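You operate a simulated robot arm through the tools that you are given. There is no shell and no other tool. Be economical: measure what you need, move in short steps, check, and stop when the job is done.

The job below is to be done with a simulated two-armed robot. You get a single attempt, and the scene is never put back.

Task
Take the striped cloth from the top of the long table and lay it out flat on the open top of the cabinet table.

It is judged by the outcome, as a careful person would: the job done as asked, and still so three seconds after it is handed in. It fails if anything else is knocked over, pushed out of place, dropped, spilled or broken. Flat cloth is picked up by pressing the open fingertips on it (5 to 10 N) and closing them slowly along it; thin cloth reads only 2 to 8 mm in the jaws.

Robot
Two 7-joint arms with two-finger parallel grippers on one trunk, on a base that drives. Base frame: it is fixed to the floor where the robot stands at the start and does not move with it; the origin is under the middle of the robot, x ahead of it, y to its left, z up. Readings come in cm, rad, newtons and seconds.
The left shoulder is at the start at [7, 13.4, 107.6], the right one opposite. Places, roughly: open top of the cabinet table [120, 220, 90]. Payload 1.57 kg a hand.
Tool frame (each hand has its own): the origin (TCP) lies between the finger pads and is the grasp point; the fingertips stand 3 cm ahead of it; z points along the fingers, y is the line along which they close. The gripper opens to 8 cm. The fingers are 1.7 cm wide and 1.2 cm thick; the gripper's body (4 by 8.2 cm) begins 8 cm behind the TCP.
Orientation is that of the tool frame in the base frame, as a unit quaternion [w, x, y, z]. With the fingers straight down and closing along the base's y, the tool's x points along the base's -x, its y along +y and its z along -z.

Tools
- The arms move only by the tool move_arm. It takes "left_increments", "right_increments" or both (then of equal length, played together; a hand with none holds still); each is a list of rows, each an object of numbers (a shift or turn left out is 0, a gripper value left out holds the last): "x", "y", "z": the shift along the base's x, y, z in cm; "rx", "ry", "rz": the turn, a rotation vector about the base's x, y, z in rad. In form: [{"x": .., "y": .., "z": .., "rx": .., "ry": .., "rz": ..}, ...]. A call has 1 to 20 rows; each row is the pose to reach, as a shift and turn from the pose commanded when the call began. "left_grip" and "right_grip" are, for a hand that has rows, the finger opening in cm, from 0 to 8, set as the call begins (left out, the last holds). A row lasts 0.2 s, in which the tool goes at most 5 cm and 0.15 rad; a call with a longer step from one row to the next is refused whole, and so is a gripper value outside its range. A pose out of reach is approached as far as the arm can. The call stops where the force on the tool passes 40 N (or 10 N more than at its start, if that is more) or the arm is blocked; 0.2 s more then pass. The fingers move at their own pace (about 15.3 cm/s each) and stop on an object; they squeeze with about 21 N. The grip force told is the motor's: it shows also when the fingers shut on nothing. Time passes only in rows, and 0.2 s behind the last, so rows that repeat a pose let the fingers close. It gives the time, the measured TCP pose, the force on the tool (base axes), the opening and the grip force at its end, in the units of the frame above (readings bear some noise).
- Cameras (640 x 400 px; columns grow to the right, rows downward): "scene" is now at [13.15, -0.98, 129.1]; the picture's right is [-0.10, -1.00, 0.00], its down [-0.68, 0.07, -0.73] and it looks along [0.72, -0.07, -0.69] (base axes); focal length 277 px, centre (320, 200). "left" rides on the left gripper at [-3.2, 0, -7.8] in its tool frame; the picture's right is [0.00, -1.00, 0.00], its down [0.97, 0.00, -0.24] and it looks along [0.24, 0.00, 0.97] (tool axes); focal length 218 px, centre (320, 200). "right" rides on the right gripper at [-3.2, 0, -7.8] in its tool frame; the picture's right is [0.00, -1.00, 0.00], its down [0.97, 0.00, -0.24] and it looks along [0.24, 0.00, 0.97] (tool axes); focal length 218 px, centre (320, 200). There is no depth. A picture from a camera that has moved, and an enlarged one, comes with that camera's place and axes in the base frame and with its lens.
- grab_frame(camera): a new picture of that camera. It takes no simulated time.
- lift_body(by): slides the trunk up (or, below 0, down) by that many cm; the arms and the scene camera ride with it, the base frame stays. It gives what a move gives, with no picture.
- base_move(legs): drives the robot by 1 to 6 legs, each [ahead, left, turn to the left] in cm, cm and rad, along the robot's own axes; the way and the turn of a leg run together, so that a leg with both is an arc; at most 150 cm and 3.142 rad a leg. The arms and the cameras ride along, it lands a little off, and it stops where it bumps. It gives what a move gives.
- aim_head(pan, tilt): turns the head with the scene camera to pan (to the left, within 1.501 rad either way) and tilt (down, from -0.506 to 1.204), counted from straight ahead of the robot. It gives what a move gives.
- close_up(camera, box): a new picture of the part [left, top, right, bottom] of that camera's present view, enlarged. It takes no simulated time.
- hand_in(): hands the job in; it is judged then, once.

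Work in short steps. Places have to be worked out from the pictures, the camera data and where the tool is seen: move nearer, look again, correct. Check each grasp and each placing, and mend what went wrong. You have 120 turns and 88 pictures in all, those below and enlarged ones among them. Open the grippers and draw the arms clear of the work before you hand the job in, unless the task says otherwise; then end with one line.

The tools are called after "Call:" by a JSON object that holds its "name" and its "arguments". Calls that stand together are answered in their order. move_arm: Moves the arms, as the interface text tells. Its arguments: {"type":"object","properties":{"left_increments":{"type":"array"},"left_grip":{"type":"number"},"right_increments":{"type":"array"},"right_grip":{"type":"number"}},"required":[]} The other tools are called the same way: lift_body (by) slides the trunk up or down; base_move (legs) drives the base; aim_head (pan, tilt) turns the head that bears the scene camera; grab_frame (camera) takes a picture; close_up (camera, box) takes an enlarged picture of a part of a camera's view; hand_in () hands the job in.

At the start:

```text
time_s: 0.0
left_ee_pos: [51.91, 19.81, 93.22]
left_tool_rot: [0.001, 0.001, 1.0, 0.0]
left_contact_force: [0.4, -0.6, -0.2]
left_opening: 7.99
left_grasp_force: 0.1
right_ee_pos: [41.86, -19.11, 104.06]
right_tool_rot: [0.0, 0.001, 1.0, 0.0]
right_contact_force: [-0.1, -0.3, 0.1]
right_opening: 8.01
right_grasp_force: 0.1
trunk travel left (down, up): [-65.0, 29.0]
robot x, y, heading: [0.39, -0.2, -0.008]
head pan, tilt: [-0.098, 0.756]
```

scene: 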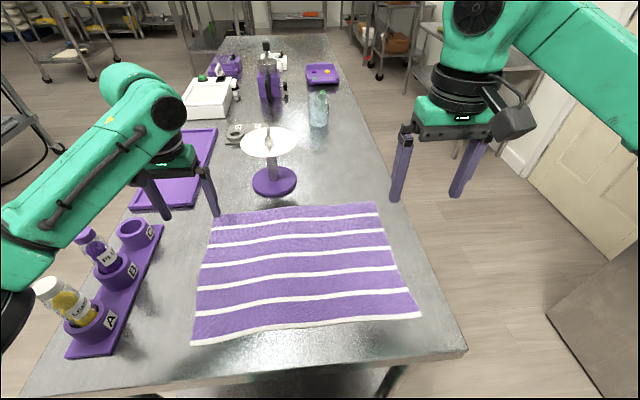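
right: 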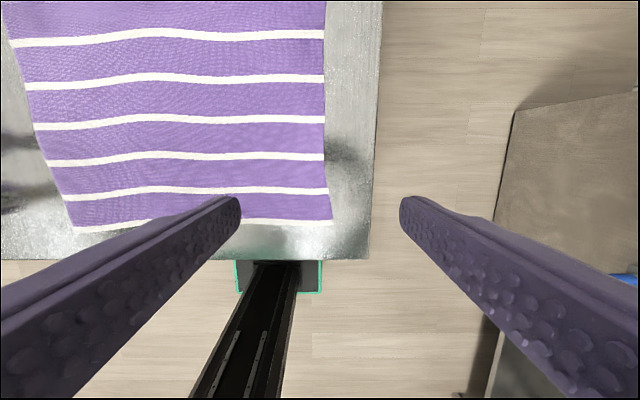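
left: 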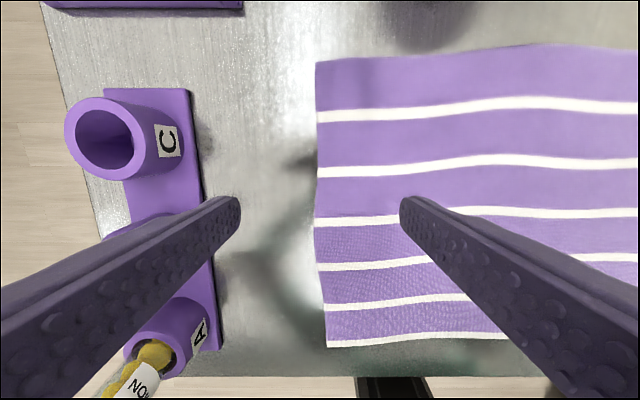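

The cloth lies at about x 34–67, y −22 to 22 on the table. First I look towards the cabinet table on the left.

Call:
{"name": "aim_head", "arguments": {"pan": 1.07, "tilt": 0.3}}

Call:
{"name": "grab_frame", "arguments": {"camera": "scene"}}

Call:
{"name": "aim_head", "arguments": {"pan": 1.5, "tilt": 0.7}}

Call:
{"name": "grab_frame", "arguments": {"camera": "scene"}}

```text
time_s: 1.4
left_ee_pos: [51.89, 19.76, 93.25]
left_tool_rot: [0.0, 0.0, 1.0, -0.001]
left_contact_force: [-0.2, 1.0, -0.8]
left_opening: 7.99
left_grasp_force: 0.1
right_ee_pos: [41.74, -19.14, 104.1]
right_tool_rot: [-0.002, 0.0, 1.0, 0.001]
right_contact_force: [0.8, -0.8, 0.1]
right_opening: 8.01
right_grasp_force: 0.1
trunk travel left (down, up): [-65.0, 29.0]
robot x, y, heading: [0.05, 0.07, 0.005]
head pan, tilt: [1.07, 0.3]
```

```text
84 pictures are left
camera scene: at [9.42, 8.01, 133.18], right [0.88, -0.48, 0.0], down [-0.14, -0.26, -0.96], along [0.46, 0.84, -0.3], focal length 277 px, centre (320, 200)
```

scene: 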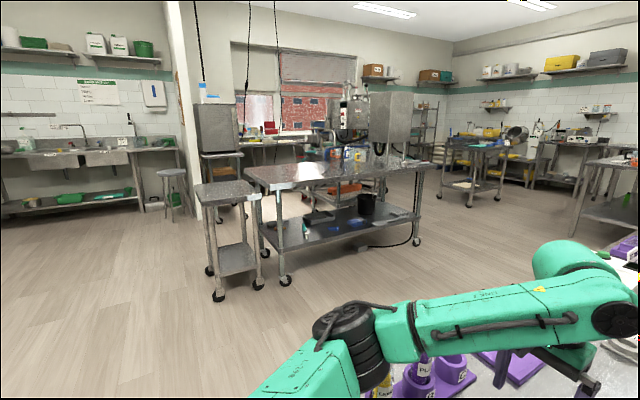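

```text
time_s: 2.3
left_ee_pos: [51.91, 19.84, 93.31]
left_tool_rot: [-0.001, 0.0, 1.0, 0.001]
left_contact_force: [-0.4, -0.5, 0.2]
left_opening: 8.01
left_grasp_force: 0.1
right_ee_pos: [41.92, -19.1, 104.08]
right_tool_rot: [0.0, 0.0, 1.0, -0.001]
right_contact_force: [-0.5, 0.2, -0.7]
right_opening: 8.01
right_grasp_force: 0.1
trunk travel left (down, up): [-65.0, 29.0]
robot x, y, heading: [0.06, -0.06, -0.0]
head pan, tilt: [1.499, 0.7]
```

```text
83 pictures are left
camera scene: at [5.54, 8.3, 129.57], right [1.0, -0.07, 0.0], down [-0.05, -0.64, -0.77], along [0.06, 0.76, -0.64], focal length 277 px, centre (320, 200)
```

scene: 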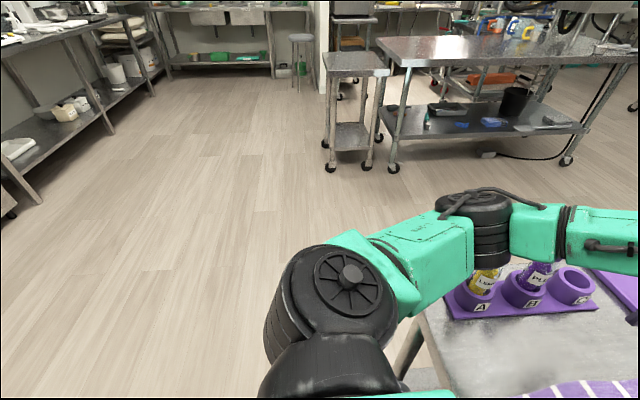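

The wheeled table straight out along that direction is the cabinet table. I zoom in to see its open top.

Call:
{"name": "aim_head", "arguments": {"pan": 1.07, "tilt": 0.3}}

Call:
{"name": "close_up", "arguments": {"camera": "scene", "box": [180, 60, 480, 300]}}

```text
time_s: 3.2
left_ee_pos: [51.98, 19.9, 93.28]
left_tool_rot: [0.0, 0.0, 1.0, 0.0]
left_contact_force: [0.1, 0.4, -0.3]
left_opening: 7.99
left_grasp_force: 0.0
right_ee_pos: [41.72, -19.09, 103.94]
right_tool_rot: [0.0, 0.0, 1.0, 0.0]
right_contact_force: [0.2, 0.6, -0.7]
right_opening: 8.02
right_grasp_force: 0.0
trunk travel left (down, up): [-65.0, 29.0]
robot x, y, heading: [-0.34, 0.1, -0.003]
head pan, tilt: [1.07, 0.3]
```

```text
1.67 times, centred on (330, 180) of scene
camera zoom: at [9.39, 8.02, 133.17], right [0.88, -0.48, 0.0], down [-0.14, -0.26, -0.95], along [0.46, 0.84, -0.3], focal length 462 px, centre (303, 233)
```

zoom: 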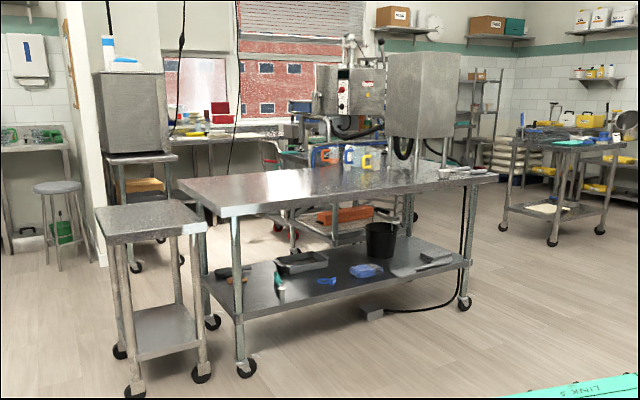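

The open top spans roughly x 61–205, y 160–226 at z≈90. Before driving there I pick up the cloth: first I bring both hands above its near corners, part-opened.

Call:
{"name": "aim_head", "arguments": {"pan": 0, "tilt": 0.95}}

Call:
{"name": "move_arm", "arguments": {"left_increments": [{"x": -4, "y": -0.6, "z": -1}, {"x": -8, "y": -1.2, "z": -2}, {"x": -12, "y": -1.8, "z": -4}, {"x": -15.6, "y": -2.3, "z": -6}, {"x": -15.6, "y": -2.3, "z": -8}, {"x": -15.6, "y": -2.3, "z": -8}], "right_increments": [{"x": -1, "y": 0, "z": -4}, {"x": -2, "y": 0, "z": -8}, {"x": -3, "y": 0, "z": -12}, {"x": -4, "y": 0, "z": -16}, {"x": -5, "y": 0, "z": -19}, {"x": -5, "y": 0, "z": -19}], "left_grip": 4.5, "right_grip": 4.5}}

Call:
{"name": "grab_frame", "arguments": {"camera": "scene"}}

Call:
{"name": "grab_frame", "arguments": {"camera": "left"}}

Call:
{"name": "grab_frame", "arguments": {"camera": "right"}}

```text
time_s: 4.5
left_ee_pos: [51.92, 19.91, 93.22]
left_tool_rot: [-0.001, 0.001, 1.0, 0.0]
left_contact_force: [0.2, -0.1, 0.5]
left_opening: 7.99
left_grasp_force: 0.0
right_ee_pos: [41.92, -19.16, 104.03]
right_tool_rot: [0.0, 0.0, 1.0, 0.0]
right_contact_force: [0.5, 0.5, -0.8]
right_opening: 7.97
right_grasp_force: 0.1
trunk travel left (down, up): [-65.0, 29.0]
robot x, y, heading: [0.05, -0.24, 0.002]
head pan, tilt: [0.0, 0.949]
```

```text
time_s: 5.9
left_ee_pos: [36.44, 17.42, 85.37]
left_tool_rot: [0.0, 0.0, 1.0, 0.0]
left_contact_force: [0.0, 1.1, 0.1]
left_opening: 4.51
left_grasp_force: 0.0
right_ee_pos: [36.76, -19.17, 84.83]
right_tool_rot: [0.0, -0.001, 1.0, 0.0]
right_contact_force: [-0.2, 0.3, -1.1]
right_opening: 4.48
right_grasp_force: 0.1
trunk travel left (down, up): [-65.0, 29.0]
robot x, y, heading: [0.46, 0.09, -0.005]
head pan, tilt: [0.0, 0.949]
```

```text
81 pictures are left
camera scene: at [12.16, -0.15, 127.59], right [0.0, -1.0, 0.0], down [-0.81, 0.0, -0.58], along [0.58, 0.0, -0.81], focal length 277 px, centre (320, 200)
```

scene: 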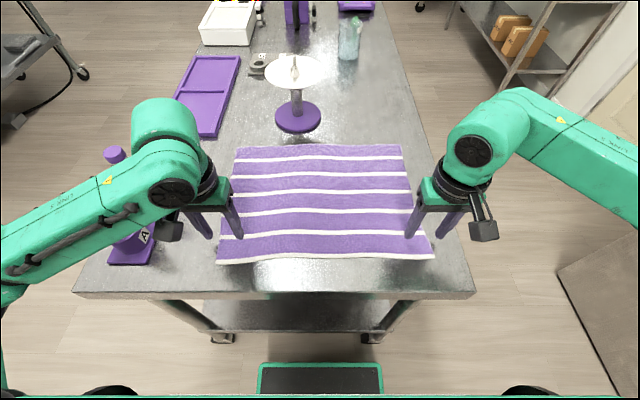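

```text
80 pictures are left
camera left: at [39.82, 17.5, 93.07], right [0.0, -1.0, 0.0], down [-0.97, 0.0, 0.24], along [-0.24, 0.0, -0.97], focal length 218 px, centre (320, 200)
```

left: 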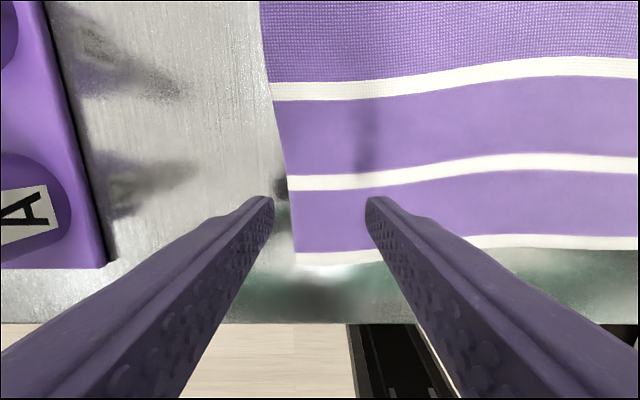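

```text
79 pictures are left
camera right: at [39.97, -19.08, 92.47], right [0.0, -1.0, 0.0], down [-0.97, 0.0, 0.24], along [-0.24, 0.0, -0.97], focal length 218 px, centre (320, 200)
```

right: 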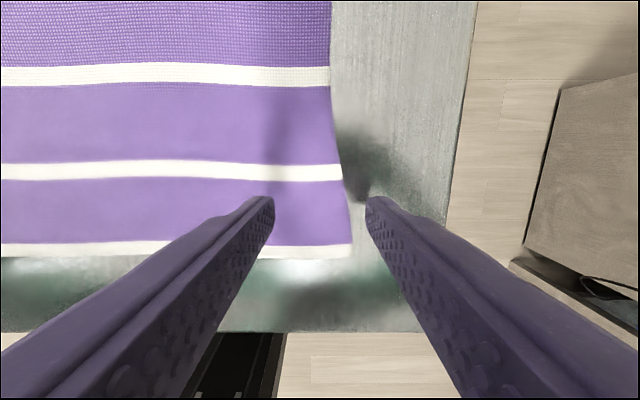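

The hand and scene views agree that the surface sits nearer z≈79, so I'll descend gently by force. First I shift both hands inward so that both fingers land on cloth.

Call:
{"name": "move_arm", "arguments": {"left_increments": [{"x": -0.7, "y": -2.6}, {"x": -0.7, "y": -2.6, "z": -0.5}, {"x": -0.7, "y": -2.6, "z": -1.0}, {"x": -0.7, "y": -2.6, "z": -1.5}, {"x": -0.7, "y": -2.6, "z": -1.5}], "right_increments": [{"x": -0.9, "y": 2.2}, {"x": -0.9, "y": 2.2, "z": -0.5}, {"x": -0.9, "y": 2.2, "z": -1.0}, {"x": -0.9, "y": 2.2, "z": -1.2}, {"x": -0.9, "y": 2.2, "z": -1.2}]}}

Call:
{"name": "grab_frame", "arguments": {"camera": "left"}}

Call:
{"name": "grab_frame", "arguments": {"camera": "right"}}

```text
time_s: 7.1
left_ee_pos: [35.56, 14.94, 83.72]
left_tool_rot: [0.0, -0.001, 1.0, 0.0]
left_contact_force: [0.3, 0.3, 0.2]
left_opening: 4.51
left_grasp_force: 0.0
right_ee_pos: [35.99, -16.93, 83.83]
right_tool_rot: [0.0, 0.0, 1.0, 0.0]
right_contact_force: [-0.1, 0.1, 0.7]
right_opening: 4.5
right_grasp_force: 0.0
trunk travel left (down, up): [-65.0, 29.0]
robot x, y, heading: [-0.04, -0.13, 0.002]
head pan, tilt: [0.0, 0.949]
```

```text
78 pictures are left
camera left: at [39.03, 14.97, 91.5], right [0.0, -1.0, 0.0], down [-0.97, 0.0, 0.24], along [-0.24, 0.0, -0.97], focal length 218 px, centre (320, 200)
```

left: 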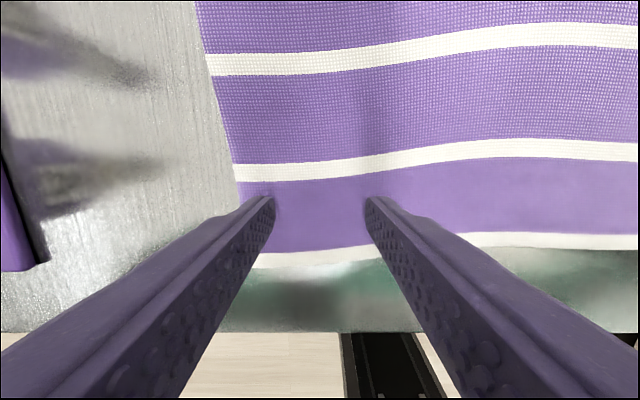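

```text
77 pictures are left
camera right: at [39.11, -16.88, 91.35], right [0.0, -1.0, 0.0], down [-0.97, 0.0, 0.24], along [-0.24, 0.0, -0.97], focal length 218 px, centre (320, 200)
```

right: 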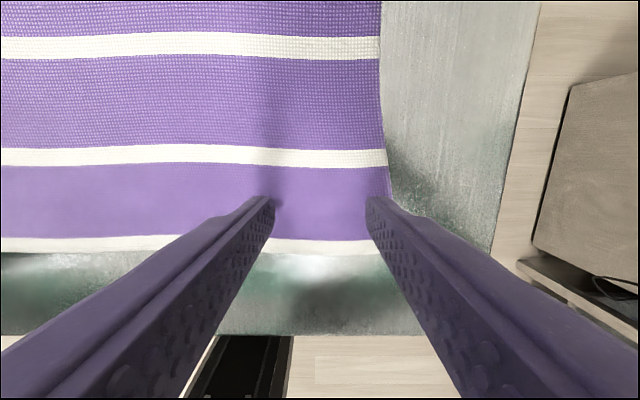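

Both hands are clear and above the cloth near its corners. I descend in small steps and watch the force.

Call:
{"name": "move_arm", "arguments": {"left_increments": [{"z": -0.4}, {"z": -0.8}, {"z": -1.2}, {"z": -1.6}, {"z": -2.0}], "right_increments": [{"z": -0.4}, {"z": -0.8}, {"z": -1.2}, {"z": -1.6}, {"z": -2.0}]}}

Call:
{"name": "grab_frame", "arguments": {"camera": "left"}}

```text
time_s: 8.0
left_ee_pos: [35.75, 14.99, 83.15]
left_tool_rot: [0.012, 0.0, 1.0, 0.0]
left_contact_force: [-2.0, 0.1, 21.3]
left_opening: 4.47
left_grasp_force: 0.0
right_ee_pos: [35.98, -16.83, 83.1]
right_tool_rot: [0.008, 0.001, 1.0, 0.002]
right_contact_force: [-2.4, -2.2, 21.4]
right_opening: 4.52
right_grasp_force: 0.6
trunk travel left (down, up): [-65.0, 29.0]
robot x, y, heading: [-0.15, 0.13, -0.006]
head pan, tilt: [0.0, 0.949]
stopped in row 4 (left hand): the force on the tool passed its limit (the readings are from after the stop); the commanded pose is now the measured one
```

```text
76 pictures are left
camera left: at [38.79, 15.02, 90.99], right [0.0, -1.0, 0.0], down [-0.98, 0.0, 0.22], along [-0.22, 0.0, -0.98], focal length 218 px, centre (320, 200)
```

left: 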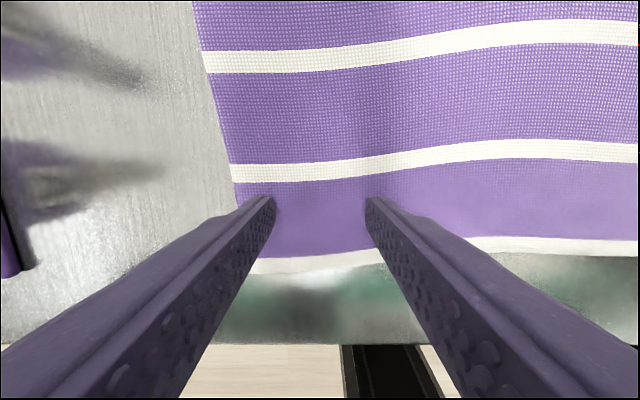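

Contact: the cloth top is at about z 80, and each hand presses with 21 N. I ease up a little.

Call:
{"name": "move_arm", "arguments": {"left_increments": [{"z": 0.15}, {"z": 0.15}], "right_increments": [{"z": 0.15}, {"z": 0.15}]}}

```text
time_s: 8.6
left_ee_pos: [35.64, 15.05, 83.11]
left_tool_rot: [0.011, 0.0, 1.0, -0.001]
left_contact_force: [1.3, 0.4, 18.8]
left_opening: 4.46
left_grasp_force: 0.0
right_ee_pos: [35.73, -16.96, 83.18]
right_tool_rot: [0.007, 0.001, 1.0, 0.002]
right_contact_force: [-1.6, -1.7, 23.1]
right_opening: 4.52
right_grasp_force: 0.1
trunk travel left (down, up): [-65.0, 29.0]
robot x, y, heading: [-0.26, 0.11, 0.0]
head pan, tilt: [0.0, 0.949]
```

Still about 20 N, so I ease up further.

Call:
{"name": "move_arm", "arguments": {"left_increments": [{"z": 0.25}, {"z": 0.25}], "right_increments": [{"z": 0.25}, {"z": 0.25}]}}

```text
time_s: 9.2
left_ee_pos: [35.88, 14.97, 83.12]
left_tool_rot: [0.007, 0.0, 1.0, 0.0]
left_contact_force: [-1.5, 0.2, 4.8]
left_opening: 4.48
left_grasp_force: 0.0
right_ee_pos: [36.03, -16.85, 83.25]
right_tool_rot: [0.005, 0.001, 1.0, 0.002]
right_contact_force: [-1.4, -0.3, 5.7]
right_opening: 4.51
right_grasp_force: 0.0
trunk travel left (down, up): [-65.0, 29.0]
robot x, y, heading: [0.27, -0.28, -0.001]
head pan, tilt: [0.0, 0.949]
```

About 5 N on each hand now. I press a touch more and close step by step.

Call:
{"name": "move_arm", "arguments": {"left_increments": [{"z": -0.08}, {"z": -0.08}], "right_increments": [{"z": -0.08}, {"z": -0.08}], "left_grip": 3.9, "right_grip": 3.9}}

Call:
{"name": "move_arm", "arguments": {"left_increments": [{"z": 0}, {"z": 0}], "right_increments": [{"z": 0}, {"z": 0}], "left_grip": 3.2, "right_grip": 3.2}}

Call:
{"name": "grab_frame", "arguments": {"camera": "left"}}

Call:
{"name": "grab_frame", "arguments": {"camera": "right"}}

```text
time_s: 9.8
left_ee_pos: [35.89, 15.0, 83.19]
left_tool_rot: [0.008, -0.001, 1.0, -0.001]
left_contact_force: [0.5, -0.4, 7.4]
left_opening: 3.8
left_grasp_force: 0.1
right_ee_pos: [36.11, -16.71, 83.09]
right_tool_rot: [0.005, 0.001, 1.0, 0.001]
right_contact_force: [1.1, 0.6, 5.6]
right_opening: 3.82
right_grasp_force: 0.1
trunk travel left (down, up): [-65.0, 29.0]
robot x, y, heading: [0.34, 0.31, -0.001]
head pan, tilt: [0.0, 0.949]
```

```text
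time_s: 10.4
left_ee_pos: [35.86, 15.04, 83.16]
left_tool_rot: [0.008, -0.001, 1.0, 0.0]
left_contact_force: [-0.2, -0.2, 6.4]
left_opening: 3.1
left_grasp_force: 0.1
right_ee_pos: [36.04, -16.74, 83.19]
right_tool_rot: [0.005, 0.001, 1.0, 0.002]
right_contact_force: [-0.3, 0.0, 5.2]
right_opening: 3.12
right_grasp_force: 0.0
trunk travel left (down, up): [-65.0, 29.0]
robot x, y, heading: [0.29, -0.04, 0.001]
head pan, tilt: [0.0, 0.949]
```

```text
75 pictures are left
camera left: at [39.1, 15.06, 90.97], right [0.0, -1.0, 0.0], down [-0.97, 0.0, 0.22], along [-0.22, 0.0, -0.97], focal length 218 px, centre (320, 200)
```

left: 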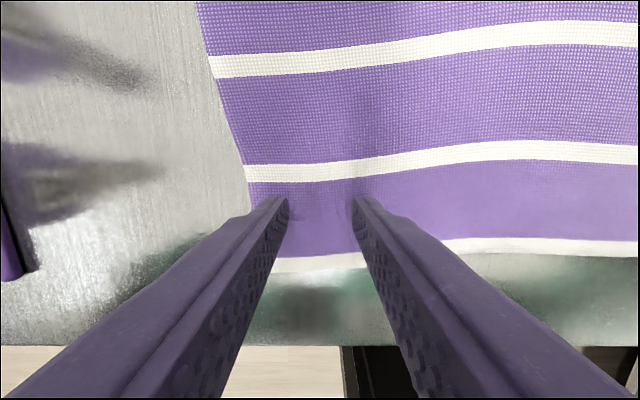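

```text
74 pictures are left
camera right: at [39.16, -16.79, 90.78], right [0.0, -1.0, 0.0], down [-0.97, 0.0, 0.23], along [-0.23, 0.0, -0.97], focal length 218 px, centre (320, 200)
```

right: 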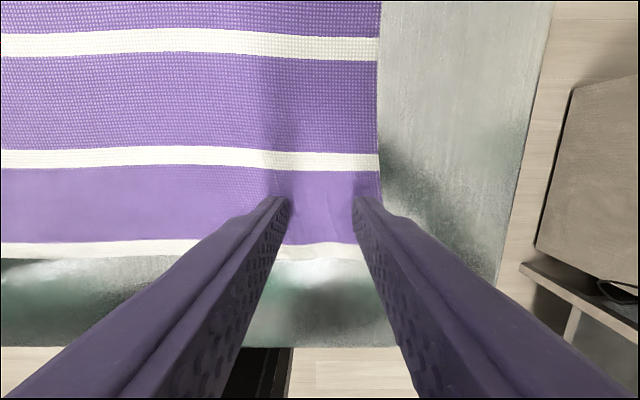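

The cloth edge moves inward with the fingers and begins to buckle. I keep closing in steps.

Call:
{"name": "move_arm", "arguments": {"left_increments": [{"z": 0}, {"z": 0}], "right_increments": [{"z": 0}, {"z": 0}], "left_grip": 2.5, "right_grip": 2.5}}

Call:
{"name": "move_arm", "arguments": {"left_increments": [{"z": 0}, {"z": 0}], "right_increments": [{"z": 0}, {"z": 0}], "left_grip": 1.8, "right_grip": 1.8}}

Call:
{"name": "move_arm", "arguments": {"left_increments": [{"z": 0}, {"z": 0}], "right_increments": [{"z": 0}, {"z": 0}], "left_grip": 1.1, "right_grip": 1.1}}

Call:
{"name": "move_arm", "arguments": {"left_increments": [{"z": 0}, {"z": 0}, {"z": 0}], "right_increments": [{"z": 0}, {"z": 0}, {"z": 0}], "left_grip": 0, "right_grip": 0}}

Call:
{"name": "grab_frame", "arguments": {"camera": "left"}}

Call:
{"name": "grab_frame", "arguments": {"camera": "right"}}

```text
time_s: 11.0
left_ee_pos: [35.93, 15.04, 83.1]
left_tool_rot: [0.008, -0.001, 1.0, 0.0]
left_contact_force: [-0.1, -1.3, 6.9]
left_opening: 2.39
left_grasp_force: 0.2
right_ee_pos: [36.02, -16.96, 83.14]
right_tool_rot: [0.006, 0.001, 1.0, 0.002]
right_contact_force: [0.5, 0.9, 6.4]
right_opening: 2.42
right_grasp_force: 0.0
trunk travel left (down, up): [-65.0, 29.0]
robot x, y, heading: [-0.16, -0.15, 0.0]
head pan, tilt: [0.0, 0.949]
```

```text
time_s: 11.6
left_ee_pos: [35.86, 15.0, 83.15]
left_tool_rot: [0.007, -0.001, 1.0, -0.001]
left_contact_force: [0.0, -0.9, 6.4]
left_opening: 1.71
left_grasp_force: 0.1
right_ee_pos: [36.04, -16.82, 83.12]
right_tool_rot: [0.005, 0.001, 1.0, 0.001]
right_contact_force: [0.8, 0.6, 5.6]
right_opening: 1.74
right_grasp_force: 0.1
trunk travel left (down, up): [-65.0, 29.0]
robot x, y, heading: [0.13, -0.13, -0.0]
head pan, tilt: [0.0, 0.949]
```

```text
time_s: 12.2
left_ee_pos: [35.83, 14.94, 83.29]
left_tool_rot: [0.008, 0.0, 1.0, -0.002]
left_contact_force: [0.1, 0.1, 6.0]
left_opening: 1.0
left_grasp_force: 0.0
right_ee_pos: [36.0, -16.83, 83.24]
right_tool_rot: [0.005, 0.001, 1.0, 0.002]
right_contact_force: [0.2, 0.2, 5.6]
right_opening: 1.09
right_grasp_force: 0.0
trunk travel left (down, up): [-65.0, 29.0]
robot x, y, heading: [-0.42, -0.01, -0.002]
head pan, tilt: [0.0, 0.949]
```

```text
time_s: 13.0
left_ee_pos: [35.99, 15.06, 83.24]
left_tool_rot: [0.008, 0.0, 1.0, -0.001]
left_contact_force: [0.5, 0.2, 6.3]
left_opening: 0.0
left_grasp_force: 20.6
right_ee_pos: [35.97, -16.75, 83.19]
right_tool_rot: [0.004, 0.001, 1.0, 0.002]
right_contact_force: [0.1, 1.3, 4.1]
right_opening: 0.19
right_grasp_force: 21.3
trunk travel left (down, up): [-65.0, 29.0]
robot x, y, heading: [-0.23, 0.11, 0.001]
head pan, tilt: [0.0, 0.949]
```

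```text
73 pictures are left
camera left: at [39.1, 15.08, 90.97], right [0.0, -1.0, 0.0], down [-0.97, 0.0, 0.22], along [-0.22, 0.0, -0.97], focal length 218 px, centre (320, 200)
```

left: 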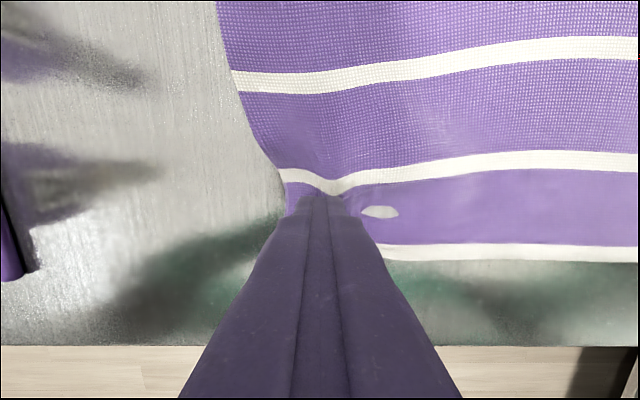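

```text
72 pictures are left
camera right: at [39.17, -16.78, 90.79], right [0.0, -1.0, 0.0], down [-0.97, 0.0, 0.23], along [-0.23, 0.0, -0.97], focal length 218 px, centre (320, 200)
```

right: 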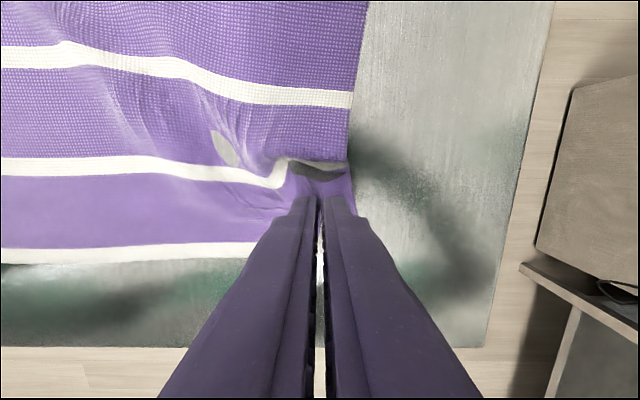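

The right hand holds cloth (1.9 mm); the left one closed on nothing (0.0). I open the left, raise it a bit and look.

Call:
{"name": "move_arm", "arguments": {"left_increments": [{"z": 0.3}, {"z": 1.0}, {"z": 1.5}], "left_grip": 4.5}}

Call:
{"name": "grab_frame", "arguments": {"camera": "left"}}

Call:
{"name": "close_up", "arguments": {"camera": "right", "box": [180, 80, 400, 280]}}

```text
time_s: 13.8
left_ee_pos: [35.91, 14.96, 84.55]
left_tool_rot: [0.007, -0.002, 1.0, 0.0]
left_contact_force: [-0.3, 0.7, -0.6]
left_opening: 4.47
left_grasp_force: 0.0
right_ee_pos: [35.97, -16.68, 83.18]
right_tool_rot: [0.005, 0.001, 1.0, 0.002]
right_contact_force: [-1.0, -0.7, 7.0]
right_opening: 0.19
right_grasp_force: 20.9
trunk travel left (down, up): [-65.0, 29.0]
robot x, y, heading: [-0.21, -0.02, 0.004]
head pan, tilt: [0.0, 0.949]
```

```text
71 pictures are left
camera left: at [39.1, 15.03, 92.38], right [0.0, -1.0, 0.0], down [-0.97, 0.0, 0.23], along [-0.23, 0.0, -0.97], focal length 218 px, centre (320, 200)
```

left: 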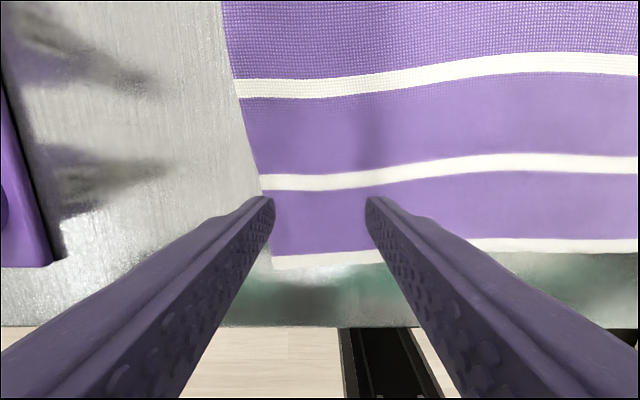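

```text
2.00 times, centred on (290, 180) of right
camera zoom: at [39.18, -16.78, 90.78], right [0.0, -1.0, 0.0], down [-0.97, 0.0, 0.23], along [-0.23, 0.0, -0.97], focal length 436 px, centre (380, 240)
```

zoom: 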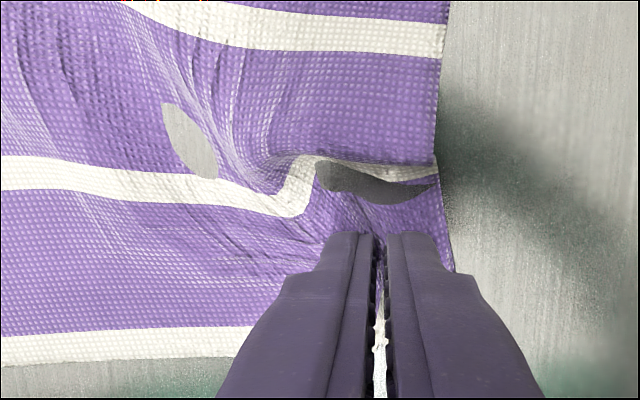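

The right pinch has a fold between the pads. On the left I move 1.5 cm further inward and re-press a bit harder.

Call:
{"name": "move_arm", "arguments": {"left_increments": [{"y": -1.5, "x": 0.3}, {"y": -1.5, "x": 0.3, "z": -0.5}, {"y": -1.5, "x": 0.3, "z": -1.0}, {"y": -1.5, "x": 0.3, "z": -1.3}, {"y": -1.5, "x": 0.3, "z": -1.5}, {"y": -1.5, "x": 0.3, "z": -1.6}], "left_grip": 5}}

```text
time_s: 15.2
left_ee_pos: [36.05, 13.39, 83.14]
left_tool_rot: [0.01, -0.002, 1.0, 0.0]
left_contact_force: [-1.1, 0.2, 12.8]
left_opening: 5.02
left_grasp_force: 0.1
right_ee_pos: [35.99, -16.8, 83.14]
right_tool_rot: [0.006, 0.001, 1.0, 0.001]
right_contact_force: [-0.1, 0.6, 2.0]
right_opening: 0.16
right_grasp_force: 21.3
trunk travel left (down, up): [-65.0, 29.0]
robot x, y, heading: [-0.18, 0.24, 0.0]
head pan, tilt: [0.0, 0.949]
```

Force is 12.8 N; I ease slightly to about 9 N while starting to close in small steps.

Call:
{"name": "move_arm", "arguments": {"left_increments": [{"z": 0.08}, {"z": 0.08}], "left_grip": 4.4}}

Call:
{"name": "move_arm", "arguments": {"left_increments": [{"z": 0}], "left_grip": 3.8}}

Call:
{"name": "move_arm", "arguments": {"left_increments": [{"z": 0}], "left_grip": 3.2}}

Call:
{"name": "move_arm", "arguments": {"left_increments": [{"z": 0}], "left_grip": 2.6}}

Call:
{"name": "move_arm", "arguments": {"left_increments": [{"z": 0}], "left_grip": 2.0}}

Call:
{"name": "grab_frame", "arguments": {"camera": "left"}}

```text
time_s: 15.8
left_ee_pos: [36.17, 13.33, 83.11]
left_tool_rot: [0.008, -0.001, 1.0, -0.001]
left_contact_force: [2.2, 0.5, 9.8]
left_opening: 4.32
left_grasp_force: 0.0
right_ee_pos: [36.02, -16.84, 83.29]
right_tool_rot: [0.006, 0.001, 1.0, 0.002]
right_contact_force: [-0.2, 0.3, 4.6]
right_opening: 0.17
right_grasp_force: 20.9
trunk travel left (down, up): [-65.0, 29.0]
robot x, y, heading: [0.08, -0.13, -0.001]
head pan, tilt: [0.0, 0.949]
```

```text
time_s: 16.2
left_ee_pos: [36.25, 13.46, 83.11]
left_tool_rot: [0.009, 0.0, 1.0, 0.001]
left_contact_force: [0.3, -1.1, 9.9]
left_opening: 3.68
left_grasp_force: 0.1
right_ee_pos: [36.07, -16.88, 83.17]
right_tool_rot: [0.005, 0.001, 1.0, 0.002]
right_contact_force: [-0.2, 1.1, 4.6]
right_opening: 0.21
right_grasp_force: 20.9
trunk travel left (down, up): [-65.0, 29.0]
robot x, y, heading: [0.09, -0.36, -0.001]
head pan, tilt: [0.0, 0.949]
```

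```text
time_s: 16.6
left_ee_pos: [36.1, 13.4, 83.22]
left_tool_rot: [0.008, -0.001, 1.0, 0.0]
left_contact_force: [0.5, -0.7, 10.7]
left_opening: 3.06
left_grasp_force: 0.1
right_ee_pos: [36.05, -16.86, 83.13]
right_tool_rot: [0.006, 0.001, 1.0, 0.002]
right_contact_force: [-0.8, 1.0, 5.0]
right_opening: 0.19
right_grasp_force: 20.6
trunk travel left (down, up): [-65.0, 29.0]
robot x, y, heading: [-0.1, -0.21, -0.001]
head pan, tilt: [0.0, 0.949]
```

```text
time_s: 17.0
left_ee_pos: [36.18, 13.43, 83.12]
left_tool_rot: [0.008, -0.001, 1.0, 0.001]
left_contact_force: [0.2, -1.4, 11.2]
left_opening: 2.46
left_grasp_force: 0.1
right_ee_pos: [35.97, -16.78, 83.19]
right_tool_rot: [0.005, 0.001, 1.0, 0.002]
right_contact_force: [-0.6, -0.1, 4.0]
right_opening: 0.18
right_grasp_force: 20.9
trunk travel left (down, up): [-65.0, 29.0]
robot x, y, heading: [-0.13, -0.08, -0.001]
head pan, tilt: [0.0, 0.949]
```

```text
time_s: 17.4
left_ee_pos: [36.22, 13.48, 83.12]
left_tool_rot: [0.008, -0.001, 1.0, 0.0]
left_contact_force: [0.3, -1.6, 8.8]
left_opening: 1.94
left_grasp_force: 0.0
right_ee_pos: [35.96, -16.88, 83.29]
right_tool_rot: [0.005, 0.001, 1.0, 0.002]
right_contact_force: [0.0, 1.3, 3.5]
right_opening: 0.19
right_grasp_force: 21.5
trunk travel left (down, up): [-65.0, 29.0]
robot x, y, heading: [0.08, -0.11, 0.003]
head pan, tilt: [0.0, 0.949]
```

```text
69 pictures are left
camera left: at [39.35, 13.51, 90.96], right [0.0, -1.0, 0.0], down [-0.97, 0.0, 0.22], along [-0.22, 0.0, -0.97], focal length 218 px, centre (320, 200)
```

left: 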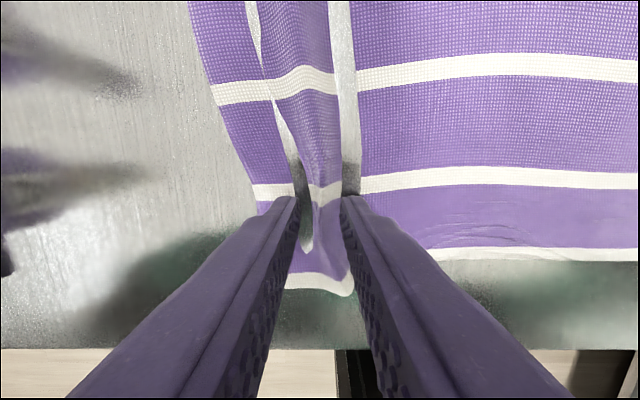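

A clear fold now stands between the left fingers. I close fully.

Call:
{"name": "move_arm", "arguments": {"left_increments": [{"z": 0}], "left_grip": 1.3}}

Call:
{"name": "move_arm", "arguments": {"left_increments": [{"z": 0}], "left_grip": 0.7}}

Call:
{"name": "move_arm", "arguments": {"left_increments": [{"z": 0}, {"z": 0}], "left_grip": 0}}

Call:
{"name": "grab_frame", "arguments": {"camera": "left"}}

```text
time_s: 17.8
left_ee_pos: [36.15, 13.42, 83.22]
left_tool_rot: [0.007, -0.001, 1.0, 0.0]
left_contact_force: [0.5, -3.3, 9.3]
left_opening: 1.37
left_grasp_force: 0.1
right_ee_pos: [35.98, -16.8, 83.21]
right_tool_rot: [0.005, 0.001, 1.0, 0.002]
right_contact_force: [-0.3, 2.1, 2.5]
right_opening: 0.16
right_grasp_force: 21.0
trunk travel left (down, up): [-65.0, 29.0]
robot x, y, heading: [0.38, 0.1, -0.0]
head pan, tilt: [0.0, 0.949]
```

```text
time_s: 18.2
left_ee_pos: [36.13, 13.44, 83.13]
left_tool_rot: [0.008, -0.001, 1.0, 0.0]
left_contact_force: [1.0, -4.6, 10.1]
left_opening: 0.95
left_grasp_force: 1.4
right_ee_pos: [36.0, -16.79, 83.24]
right_tool_rot: [0.006, 0.001, 1.0, 0.002]
right_contact_force: [-1.0, 3.7, 3.6]
right_opening: 0.18
right_grasp_force: 20.1
trunk travel left (down, up): [-65.0, 29.0]
robot x, y, heading: [-0.11, -0.05, 0.0]
head pan, tilt: [0.0, 0.949]
```

```text
time_s: 18.8
left_ee_pos: [36.08, 13.4, 83.2]
left_tool_rot: [0.008, 0.0, 1.0, -0.001]
left_contact_force: [0.3, -7.6, 9.5]
left_opening: 0.27
left_grasp_force: 21.0
right_ee_pos: [36.01, -16.83, 83.19]
right_tool_rot: [0.005, 0.001, 1.0, 0.003]
right_contact_force: [-0.5, 6.2, 4.6]
right_opening: 0.18
right_grasp_force: 20.9
trunk travel left (down, up): [-65.0, 29.0]
robot x, y, heading: [0.05, -0.3, -0.006]
head pan, tilt: [0.0, 0.949]
```

```text
68 pictures are left
camera left: at [39.35, 13.48, 90.97], right [0.0, -1.0, 0.0], down [-0.97, 0.0, 0.22], along [-0.22, 0.0, -0.97], focal length 218 px, centre (320, 200)
```

left: 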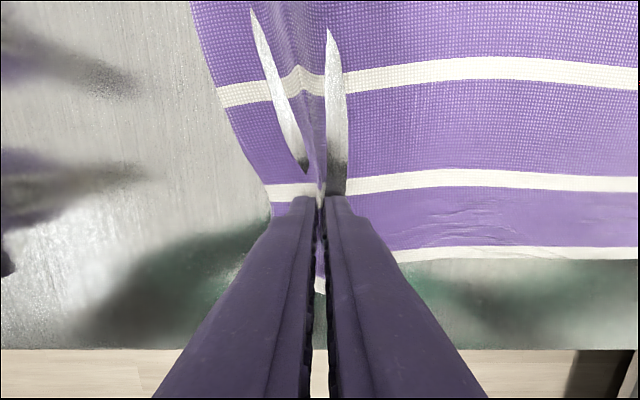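

Both hands hold cloth (2.7 and 1.8 mm), and it is taut between them. I relax it slightly and lift both 6 cm to test.

Call:
{"name": "move_arm", "arguments": {"left_increments": [{"y": -0.2, "z": 0.5}, {"y": -0.4, "z": 1.0}, {"y": -0.4, "z": 2}, {"y": -0.4, "z": 3}, {"y": -0.4, "z": 4}, {"y": -0.4, "z": 5}, {"y": -0.4, "z": 6}], "right_increments": [{"y": 0.2, "z": 0.5}, {"y": 0.4, "z": 1.0}, {"y": 0.4, "z": 2}, {"y": 0.4, "z": 3}, {"y": 0.4, "z": 4}, {"y": 0.4, "z": 5}, {"y": 0.4, "z": 6}]}}

Call:
{"name": "grab_frame", "arguments": {"camera": "scene"}}

```text
time_s: 20.4
left_ee_pos: [36.21, 13.0, 89.17]
left_tool_rot: [0.008, -0.001, 1.0, -0.002]
left_contact_force: [0.6, -3.4, 0.3]
left_opening: 0.24
left_grasp_force: 21.3
right_ee_pos: [36.02, -16.51, 89.17]
right_tool_rot: [0.006, 0.0, 1.0, 0.002]
right_contact_force: [0.7, 3.3, -1.1]
right_opening: 0.18
right_grasp_force: 20.9
trunk travel left (down, up): [-65.0, 29.0]
robot x, y, heading: [0.02, 0.13, 0.001]
head pan, tilt: [0.0, 0.949]
```

```text
67 pictures are left
camera scene: at [12.19, -0.17, 127.59], right [0.0, -1.0, 0.0], down [-0.81, 0.0, -0.58], along [0.58, 0.0, -0.81], focal length 277 px, centre (320, 200)
```

scene: 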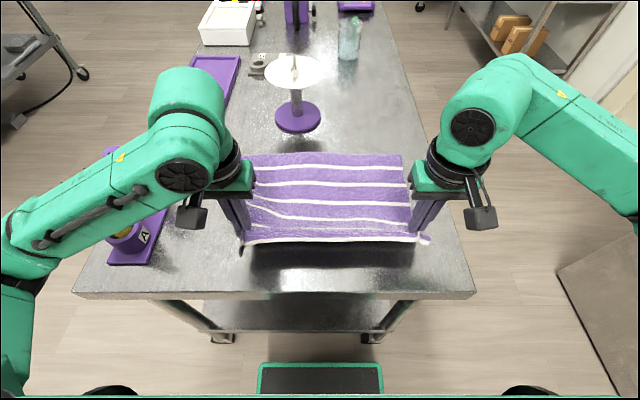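

Both corners hold. I raise the trunk by 28 cm so that the cloth hangs clear of the table.

Call:
{"name": "lift_body", "arguments": {"by": 28}}

Call:
{"name": "grab_frame", "arguments": {"camera": "scene"}}

```text
time_s: 23.2
left_ee_pos: [36.33, 13.26, 117.07]
left_tool_rot: [0.007, -0.001, 1.0, 0.0]
left_contact_force: [-0.2, -3.1, -0.2]
left_opening: 0.25
left_grasp_force: 20.6
right_ee_pos: [36.12, -16.45, 117.14]
right_tool_rot: [0.005, 0.0, 1.0, 0.001]
right_contact_force: [-0.5, 3.4, 0.0]
right_opening: 0.19
right_grasp_force: 20.8
trunk travel left (down, up): [-93.0, 1.0]
robot x, y, heading: [-0.39, 0.34, 0.003]
head pan, tilt: [0.0, 0.949]
```

```text
66 pictures are left
camera scene: at [12.22, -0.17, 155.59], right [0.0, -1.0, 0.0], down [-0.81, 0.0, -0.58], along [0.58, 0.0, -0.81], focal length 277 px, centre (320, 200)
```

scene: 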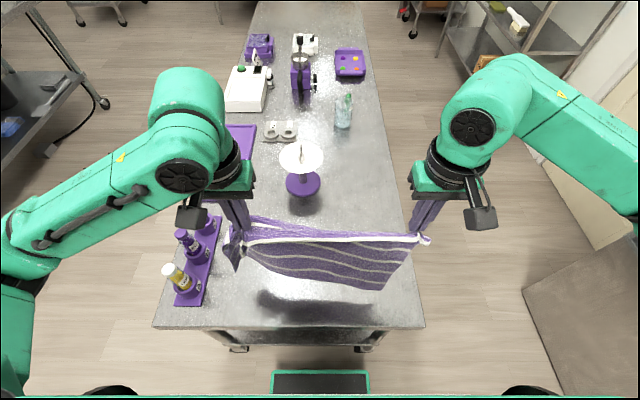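

The cloth hangs clear of everything. I back off straight from the table, turn left to face the cabinet table, and look.

Call:
{"name": "base_move", "arguments": {"legs": [[-55, 0, 0], [0, 0, 1.571]]}}

Call:
{"name": "aim_head", "arguments": {"pan": -0.5, "tilt": 0.6}}

Call:
{"name": "grab_frame", "arguments": {"camera": "scene"}}

```text
time_s: 30.2
left_ee_pos: [-67.1, 36.91, 117.19]
left_tool_rot: [0.005, -0.697, 0.717, 0.005]
left_contact_force: [3.7, 0.6, -0.1]
left_opening: 0.22
left_grasp_force: 20.6
right_ee_pos: [-37.38, 35.85, 117.24]
right_tool_rot: [0.003, -0.697, 0.717, 0.005]
right_contact_force: [-4.3, -0.3, 0.3]
right_opening: 0.2
right_grasp_force: 21.1
trunk travel left (down, up): [-93.0, 1.0]
robot x, y, heading: [-55.16, 0.39, 1.547]
head pan, tilt: [0.0, 0.949]
```

```text
time_s: 31.1
left_ee_pos: [-67.03, 36.92, 117.21]
left_tool_rot: [0.005, -0.697, 0.717, 0.004]
left_contact_force: [4.0, 0.0, -0.1]
left_opening: 0.25
left_grasp_force: 20.6
right_ee_pos: [-37.56, 35.93, 117.03]
right_tool_rot: [0.002, -0.696, 0.718, 0.005]
right_contact_force: [-4.6, 0.1, 0.6]
right_opening: 0.2
right_grasp_force: 20.9
trunk travel left (down, up): [-93.0, 1.0]
robot x, y, heading: [-54.68, 0.54, 1.541]
head pan, tilt: [-0.499, 0.6]
```

```text
65 pictures are left
camera scene: at [-50.48, 12.72, 158.42], right [0.86, -0.5, 0.0], down [-0.28, -0.49, -0.82], along [0.41, 0.71, -0.57], focal length 277 px, centre (320, 200)
```

scene: 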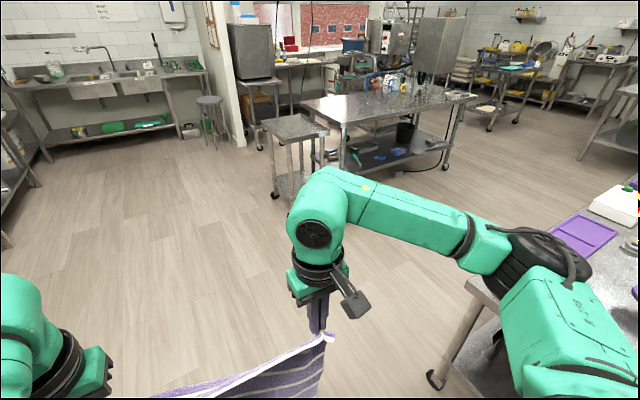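

The way is free: I drive 95 cm forward, then strafe right along the aisle and look at the cabinet table.

Call:
{"name": "base_move", "arguments": {"legs": [[95, 0, 0.025], [0, -150, 0]]}}

Call:
{"name": "aim_head", "arguments": {"pan": -0.2, "tilt": 0.5}}

Call:
{"name": "grab_frame", "arguments": {"camera": "scene"}}

```text
time_s: 43.1
left_ee_pos: [86.04, 128.36, 117.14]
left_tool_rot: [0.006, -0.698, 0.716, 0.004]
left_contact_force: [4.0, -0.9, 0.0]
left_opening: 0.2
left_grasp_force: 21.1
right_ee_pos: [115.61, 127.39, 117.1]
right_tool_rot: [0.002, -0.696, 0.718, 0.005]
right_contact_force: [-3.7, 0.9, -0.8]
right_opening: 0.15
right_grasp_force: 21.5
trunk travel left (down, up): [-93.0, 1.0]
robot x, y, heading: [98.26, 91.96, 1.539]
head pan, tilt: [-0.499, 0.6]
```

```text
time_s: 44.0
left_ee_pos: [85.96, 128.37, 117.04]
left_tool_rot: [0.006, -0.697, 0.717, 0.004]
left_contact_force: [3.7, -0.3, -0.4]
left_opening: 0.23
left_grasp_force: 21.8
right_ee_pos: [115.65, 127.28, 117.1]
right_tool_rot: [0.003, -0.697, 0.717, 0.005]
right_contact_force: [-4.2, -0.4, 0.3]
right_opening: 0.19
right_grasp_force: 21.1
trunk travel left (down, up): [-93.0, 1.0]
robot x, y, heading: [98.12, 91.93, 1.54]
head pan, tilt: [-0.201, 0.499]
```

```text
64 pictures are left
camera scene: at [100.29, 105.48, 159.34], right [0.97, -0.23, 0.0], down [-0.11, -0.47, -0.88], along [0.2, 0.85, -0.48], focal length 277 px, centre (320, 200)
```

scene: 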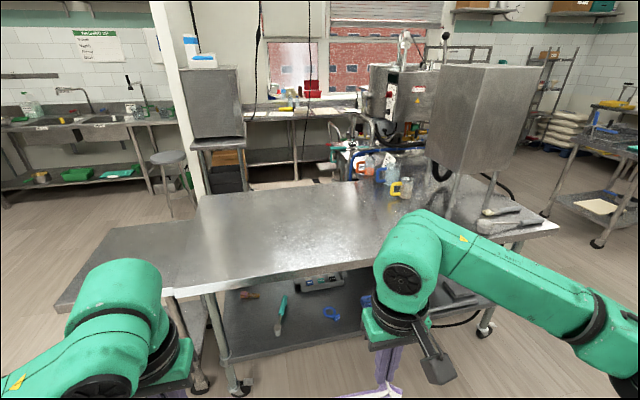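

The table top spans roughly x 67–165 (open part) and y 182–253. I raise the hands 11 cm so that the cloth will clear its edge, then shift right and square up.

Call:
{"name": "move_arm", "arguments": {"left_increments": [{"z": 1.5}, {"z": 3}, {"z": 4.5}, {"z": 6}, {"z": 7.5}, {"z": 9}, {"z": 11}, {"z": 11}], "right_increments": [{"z": 1.5}, {"z": 3}, {"z": 4.5}, {"z": 6}, {"z": 7.5}, {"z": 9}, {"z": 11}, {"z": 11}]}}

Call:
{"name": "base_move", "arguments": {"legs": [[0, -12, 0.03], [25, 0, 0]]}}

Call:
{"name": "aim_head", "arguments": {"pan": 0, "tilt": 0.8}}

Call:
{"name": "grab_frame", "arguments": {"camera": "scene"}}

Call:
{"name": "grab_frame", "arguments": {"camera": "left"}}

```text
time_s: 45.8
left_ee_pos: [86.23, 128.34, 128.08]
left_tool_rot: [0.005, -0.697, 0.717, 0.004]
left_contact_force: [4.9, -0.1, -1.0]
left_opening: 0.23
left_grasp_force: 21.1
right_ee_pos: [115.58, 127.46, 128.13]
right_tool_rot: [0.003, -0.696, 0.718, 0.005]
right_contact_force: [-3.0, -0.5, -1.4]
right_opening: 0.18
right_grasp_force: 21.3
trunk travel left (down, up): [-93.0, 1.0]
robot x, y, heading: [97.76, 91.94, 1.542]
head pan, tilt: [-0.201, 0.499]
```

```text
time_s: 48.4
left_ee_pos: [97.11, 152.57, 128.28]
left_tool_rot: [-0.007, 0.709, -0.705, -0.005]
left_contact_force: [3.7, -0.4, 0.8]
left_opening: 0.23
left_grasp_force: 21.1
right_ee_pos: [126.54, 152.67, 128.28]
right_tool_rot: [0.003, -0.707, 0.707, 0.007]
right_contact_force: [-3.1, -0.2, 0.0]
right_opening: 0.19
right_grasp_force: 21.1
trunk travel left (down, up): [-93.0, 1.0]
robot x, y, heading: [110.27, 116.88, 1.573]
head pan, tilt: [-0.201, 0.499]
```

```text
time_s: 49.2
left_ee_pos: [97.07, 153.07, 128.12]
left_tool_rot: [-0.006, 0.708, -0.706, -0.004]
left_contact_force: [2.9, 0.9, -0.6]
left_opening: 0.24
left_grasp_force: 21.0
right_ee_pos: [126.6, 153.04, 128.09]
right_tool_rot: [-0.003, 0.707, -0.707, -0.006]
right_contact_force: [-3.5, 0.2, 0.0]
right_opening: 0.17
right_grasp_force: 21.3
trunk travel left (down, up): [-93.0, 1.0]
robot x, y, heading: [110.53, 116.68, 1.574]
head pan, tilt: [0.0, 0.799]
```

```text
63 pictures are left
camera scene: at [110.13, 129.84, 156.74], right [1.0, 0.0, 0.0], down [0.0, -0.72, -0.7], along [0.0, 0.7, -0.72], focal length 277 px, centre (320, 200)
```

scene: 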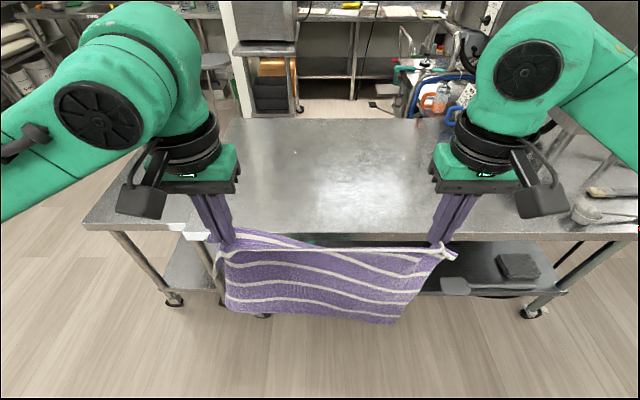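

```text
62 pictures are left
camera left: at [97.19, 156.17, 135.91], right [1.0, 0.0, 0.0], down [0.0, -0.97, 0.23], along [0.0, -0.23, -0.97], focal length 218 px, centre (320, 200)
```

left: 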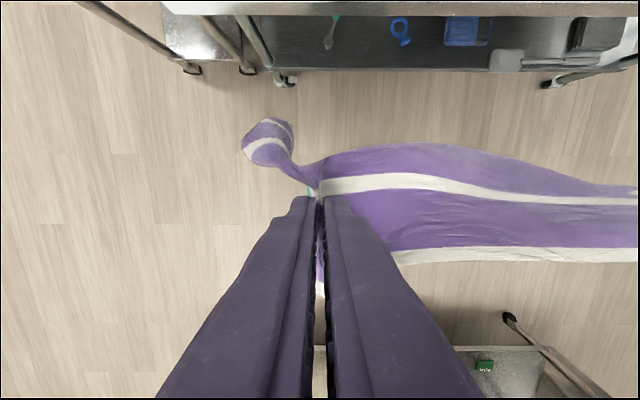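

The near edge is at y≈180 and the top at z≈92; the hem hangs at about z 94. I raise the hands 8 cm more, then drive 33 cm forward.

Call:
{"name": "move_arm", "arguments": {"left_increments": [{"z": 1.5}, {"z": 3}, {"z": 4.5}, {"z": 6}, {"z": 8}, {"z": 8}], "right_increments": [{"z": 1.5}, {"z": 3}, {"z": 4.5}, {"z": 6}, {"z": 8}, {"z": 8}]}}

Call:
{"name": "base_move", "arguments": {"legs": [[20, 0, 0]]}}

Call:
{"name": "grab_frame", "arguments": {"camera": "scene"}}

Call:
{"name": "grab_frame", "arguments": {"camera": "left"}}

```text
time_s: 50.6
left_ee_pos: [97.05, 152.98, 136.1]
left_tool_rot: [-0.005, 0.708, -0.706, -0.004]
left_contact_force: [4.0, -0.2, 0.7]
left_opening: 0.23
left_grasp_force: 21.0
right_ee_pos: [126.78, 152.97, 136.22]
right_tool_rot: [-0.002, 0.707, -0.707, -0.005]
right_contact_force: [-3.8, -0.7, -0.5]
right_opening: 0.2
right_grasp_force: 20.9
trunk travel left (down, up): [-93.0, 1.0]
robot x, y, heading: [110.27, 116.81, 1.577]
head pan, tilt: [0.0, 0.799]
```

```text
time_s: 52.2
left_ee_pos: [97.12, 172.26, 136.18]
left_tool_rot: [0.007, -0.707, 0.707, 0.006]
left_contact_force: [4.2, -0.8, -0.2]
left_opening: 0.22
left_grasp_force: 20.7
right_ee_pos: [126.74, 172.23, 136.27]
right_tool_rot: [0.004, -0.706, 0.708, 0.006]
right_contact_force: [-4.2, -0.4, -0.3]
right_opening: 0.19
right_grasp_force: 21.1
trunk travel left (down, up): [-93.0, 1.0]
robot x, y, heading: [109.99, 136.63, 1.571]
head pan, tilt: [0.0, 0.799]
```

```text
61 pictures are left
camera scene: at [110.11, 148.93, 156.8], right [1.0, 0.0, 0.0], down [0.0, -0.71, -0.7], along [0.0, 0.7, -0.71], focal length 277 px, centre (320, 200)
```

scene: 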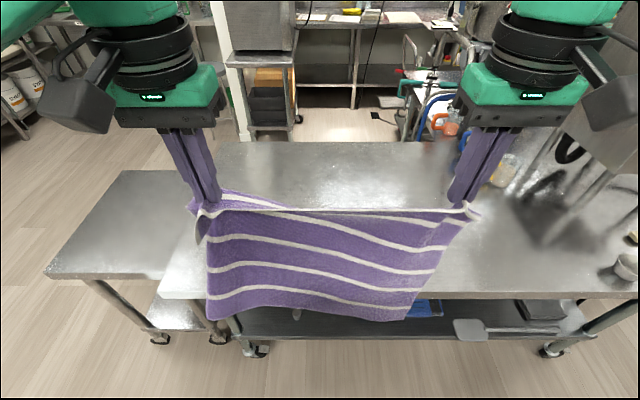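

```text
60 pictures are left
camera left: at [97.27, 175.32, 144.03], right [1.0, 0.0, 0.0], down [0.0, -0.98, 0.22], along [0.0, -0.22, -0.98], focal length 218 px, centre (320, 200)
```

left: 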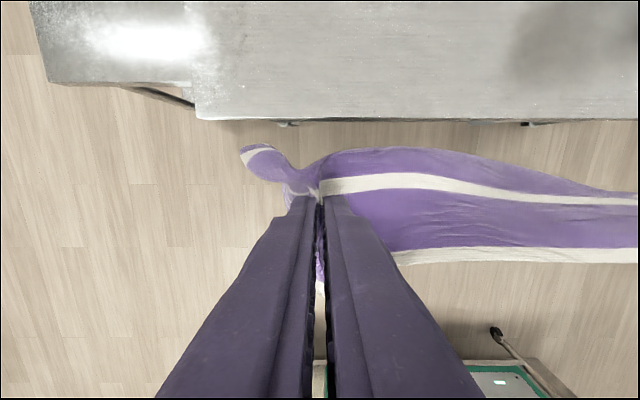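

The hem is well above the table top, and the near edge is at y≈182. I drive another 18 cm forward.

Call:
{"name": "base_move", "arguments": {"legs": [[18, 0, 0]]}}

Call:
{"name": "grab_frame", "arguments": {"camera": "scene"}}

```text
time_s: 53.7
left_ee_pos: [97.28, 190.35, 136.28]
left_tool_rot: [-0.008, 0.707, -0.707, -0.006]
left_contact_force: [3.7, 0.1, -0.3]
left_opening: 0.27
left_grasp_force: 21.1
right_ee_pos: [126.82, 190.12, 136.22]
right_tool_rot: [0.004, -0.706, 0.708, 0.006]
right_contact_force: [-4.3, 0.4, 0.5]
right_opening: 0.16
right_grasp_force: 21.5
trunk travel left (down, up): [-93.0, 1.0]
robot x, y, heading: [109.97, 154.59, 1.567]
head pan, tilt: [0.0, 0.799]
```

```text
59 pictures are left
camera scene: at [110.18, 167.0, 156.79], right [1.0, 0.0, 0.0], down [0.0, -0.71, -0.7], along [0.0, 0.7, -0.71], focal length 277 px, centre (320, 200)
```

scene: 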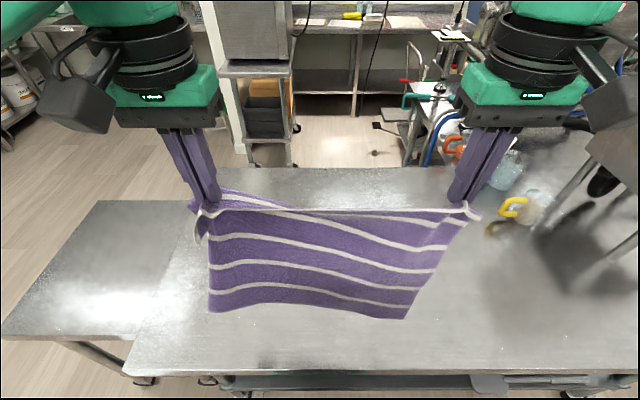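

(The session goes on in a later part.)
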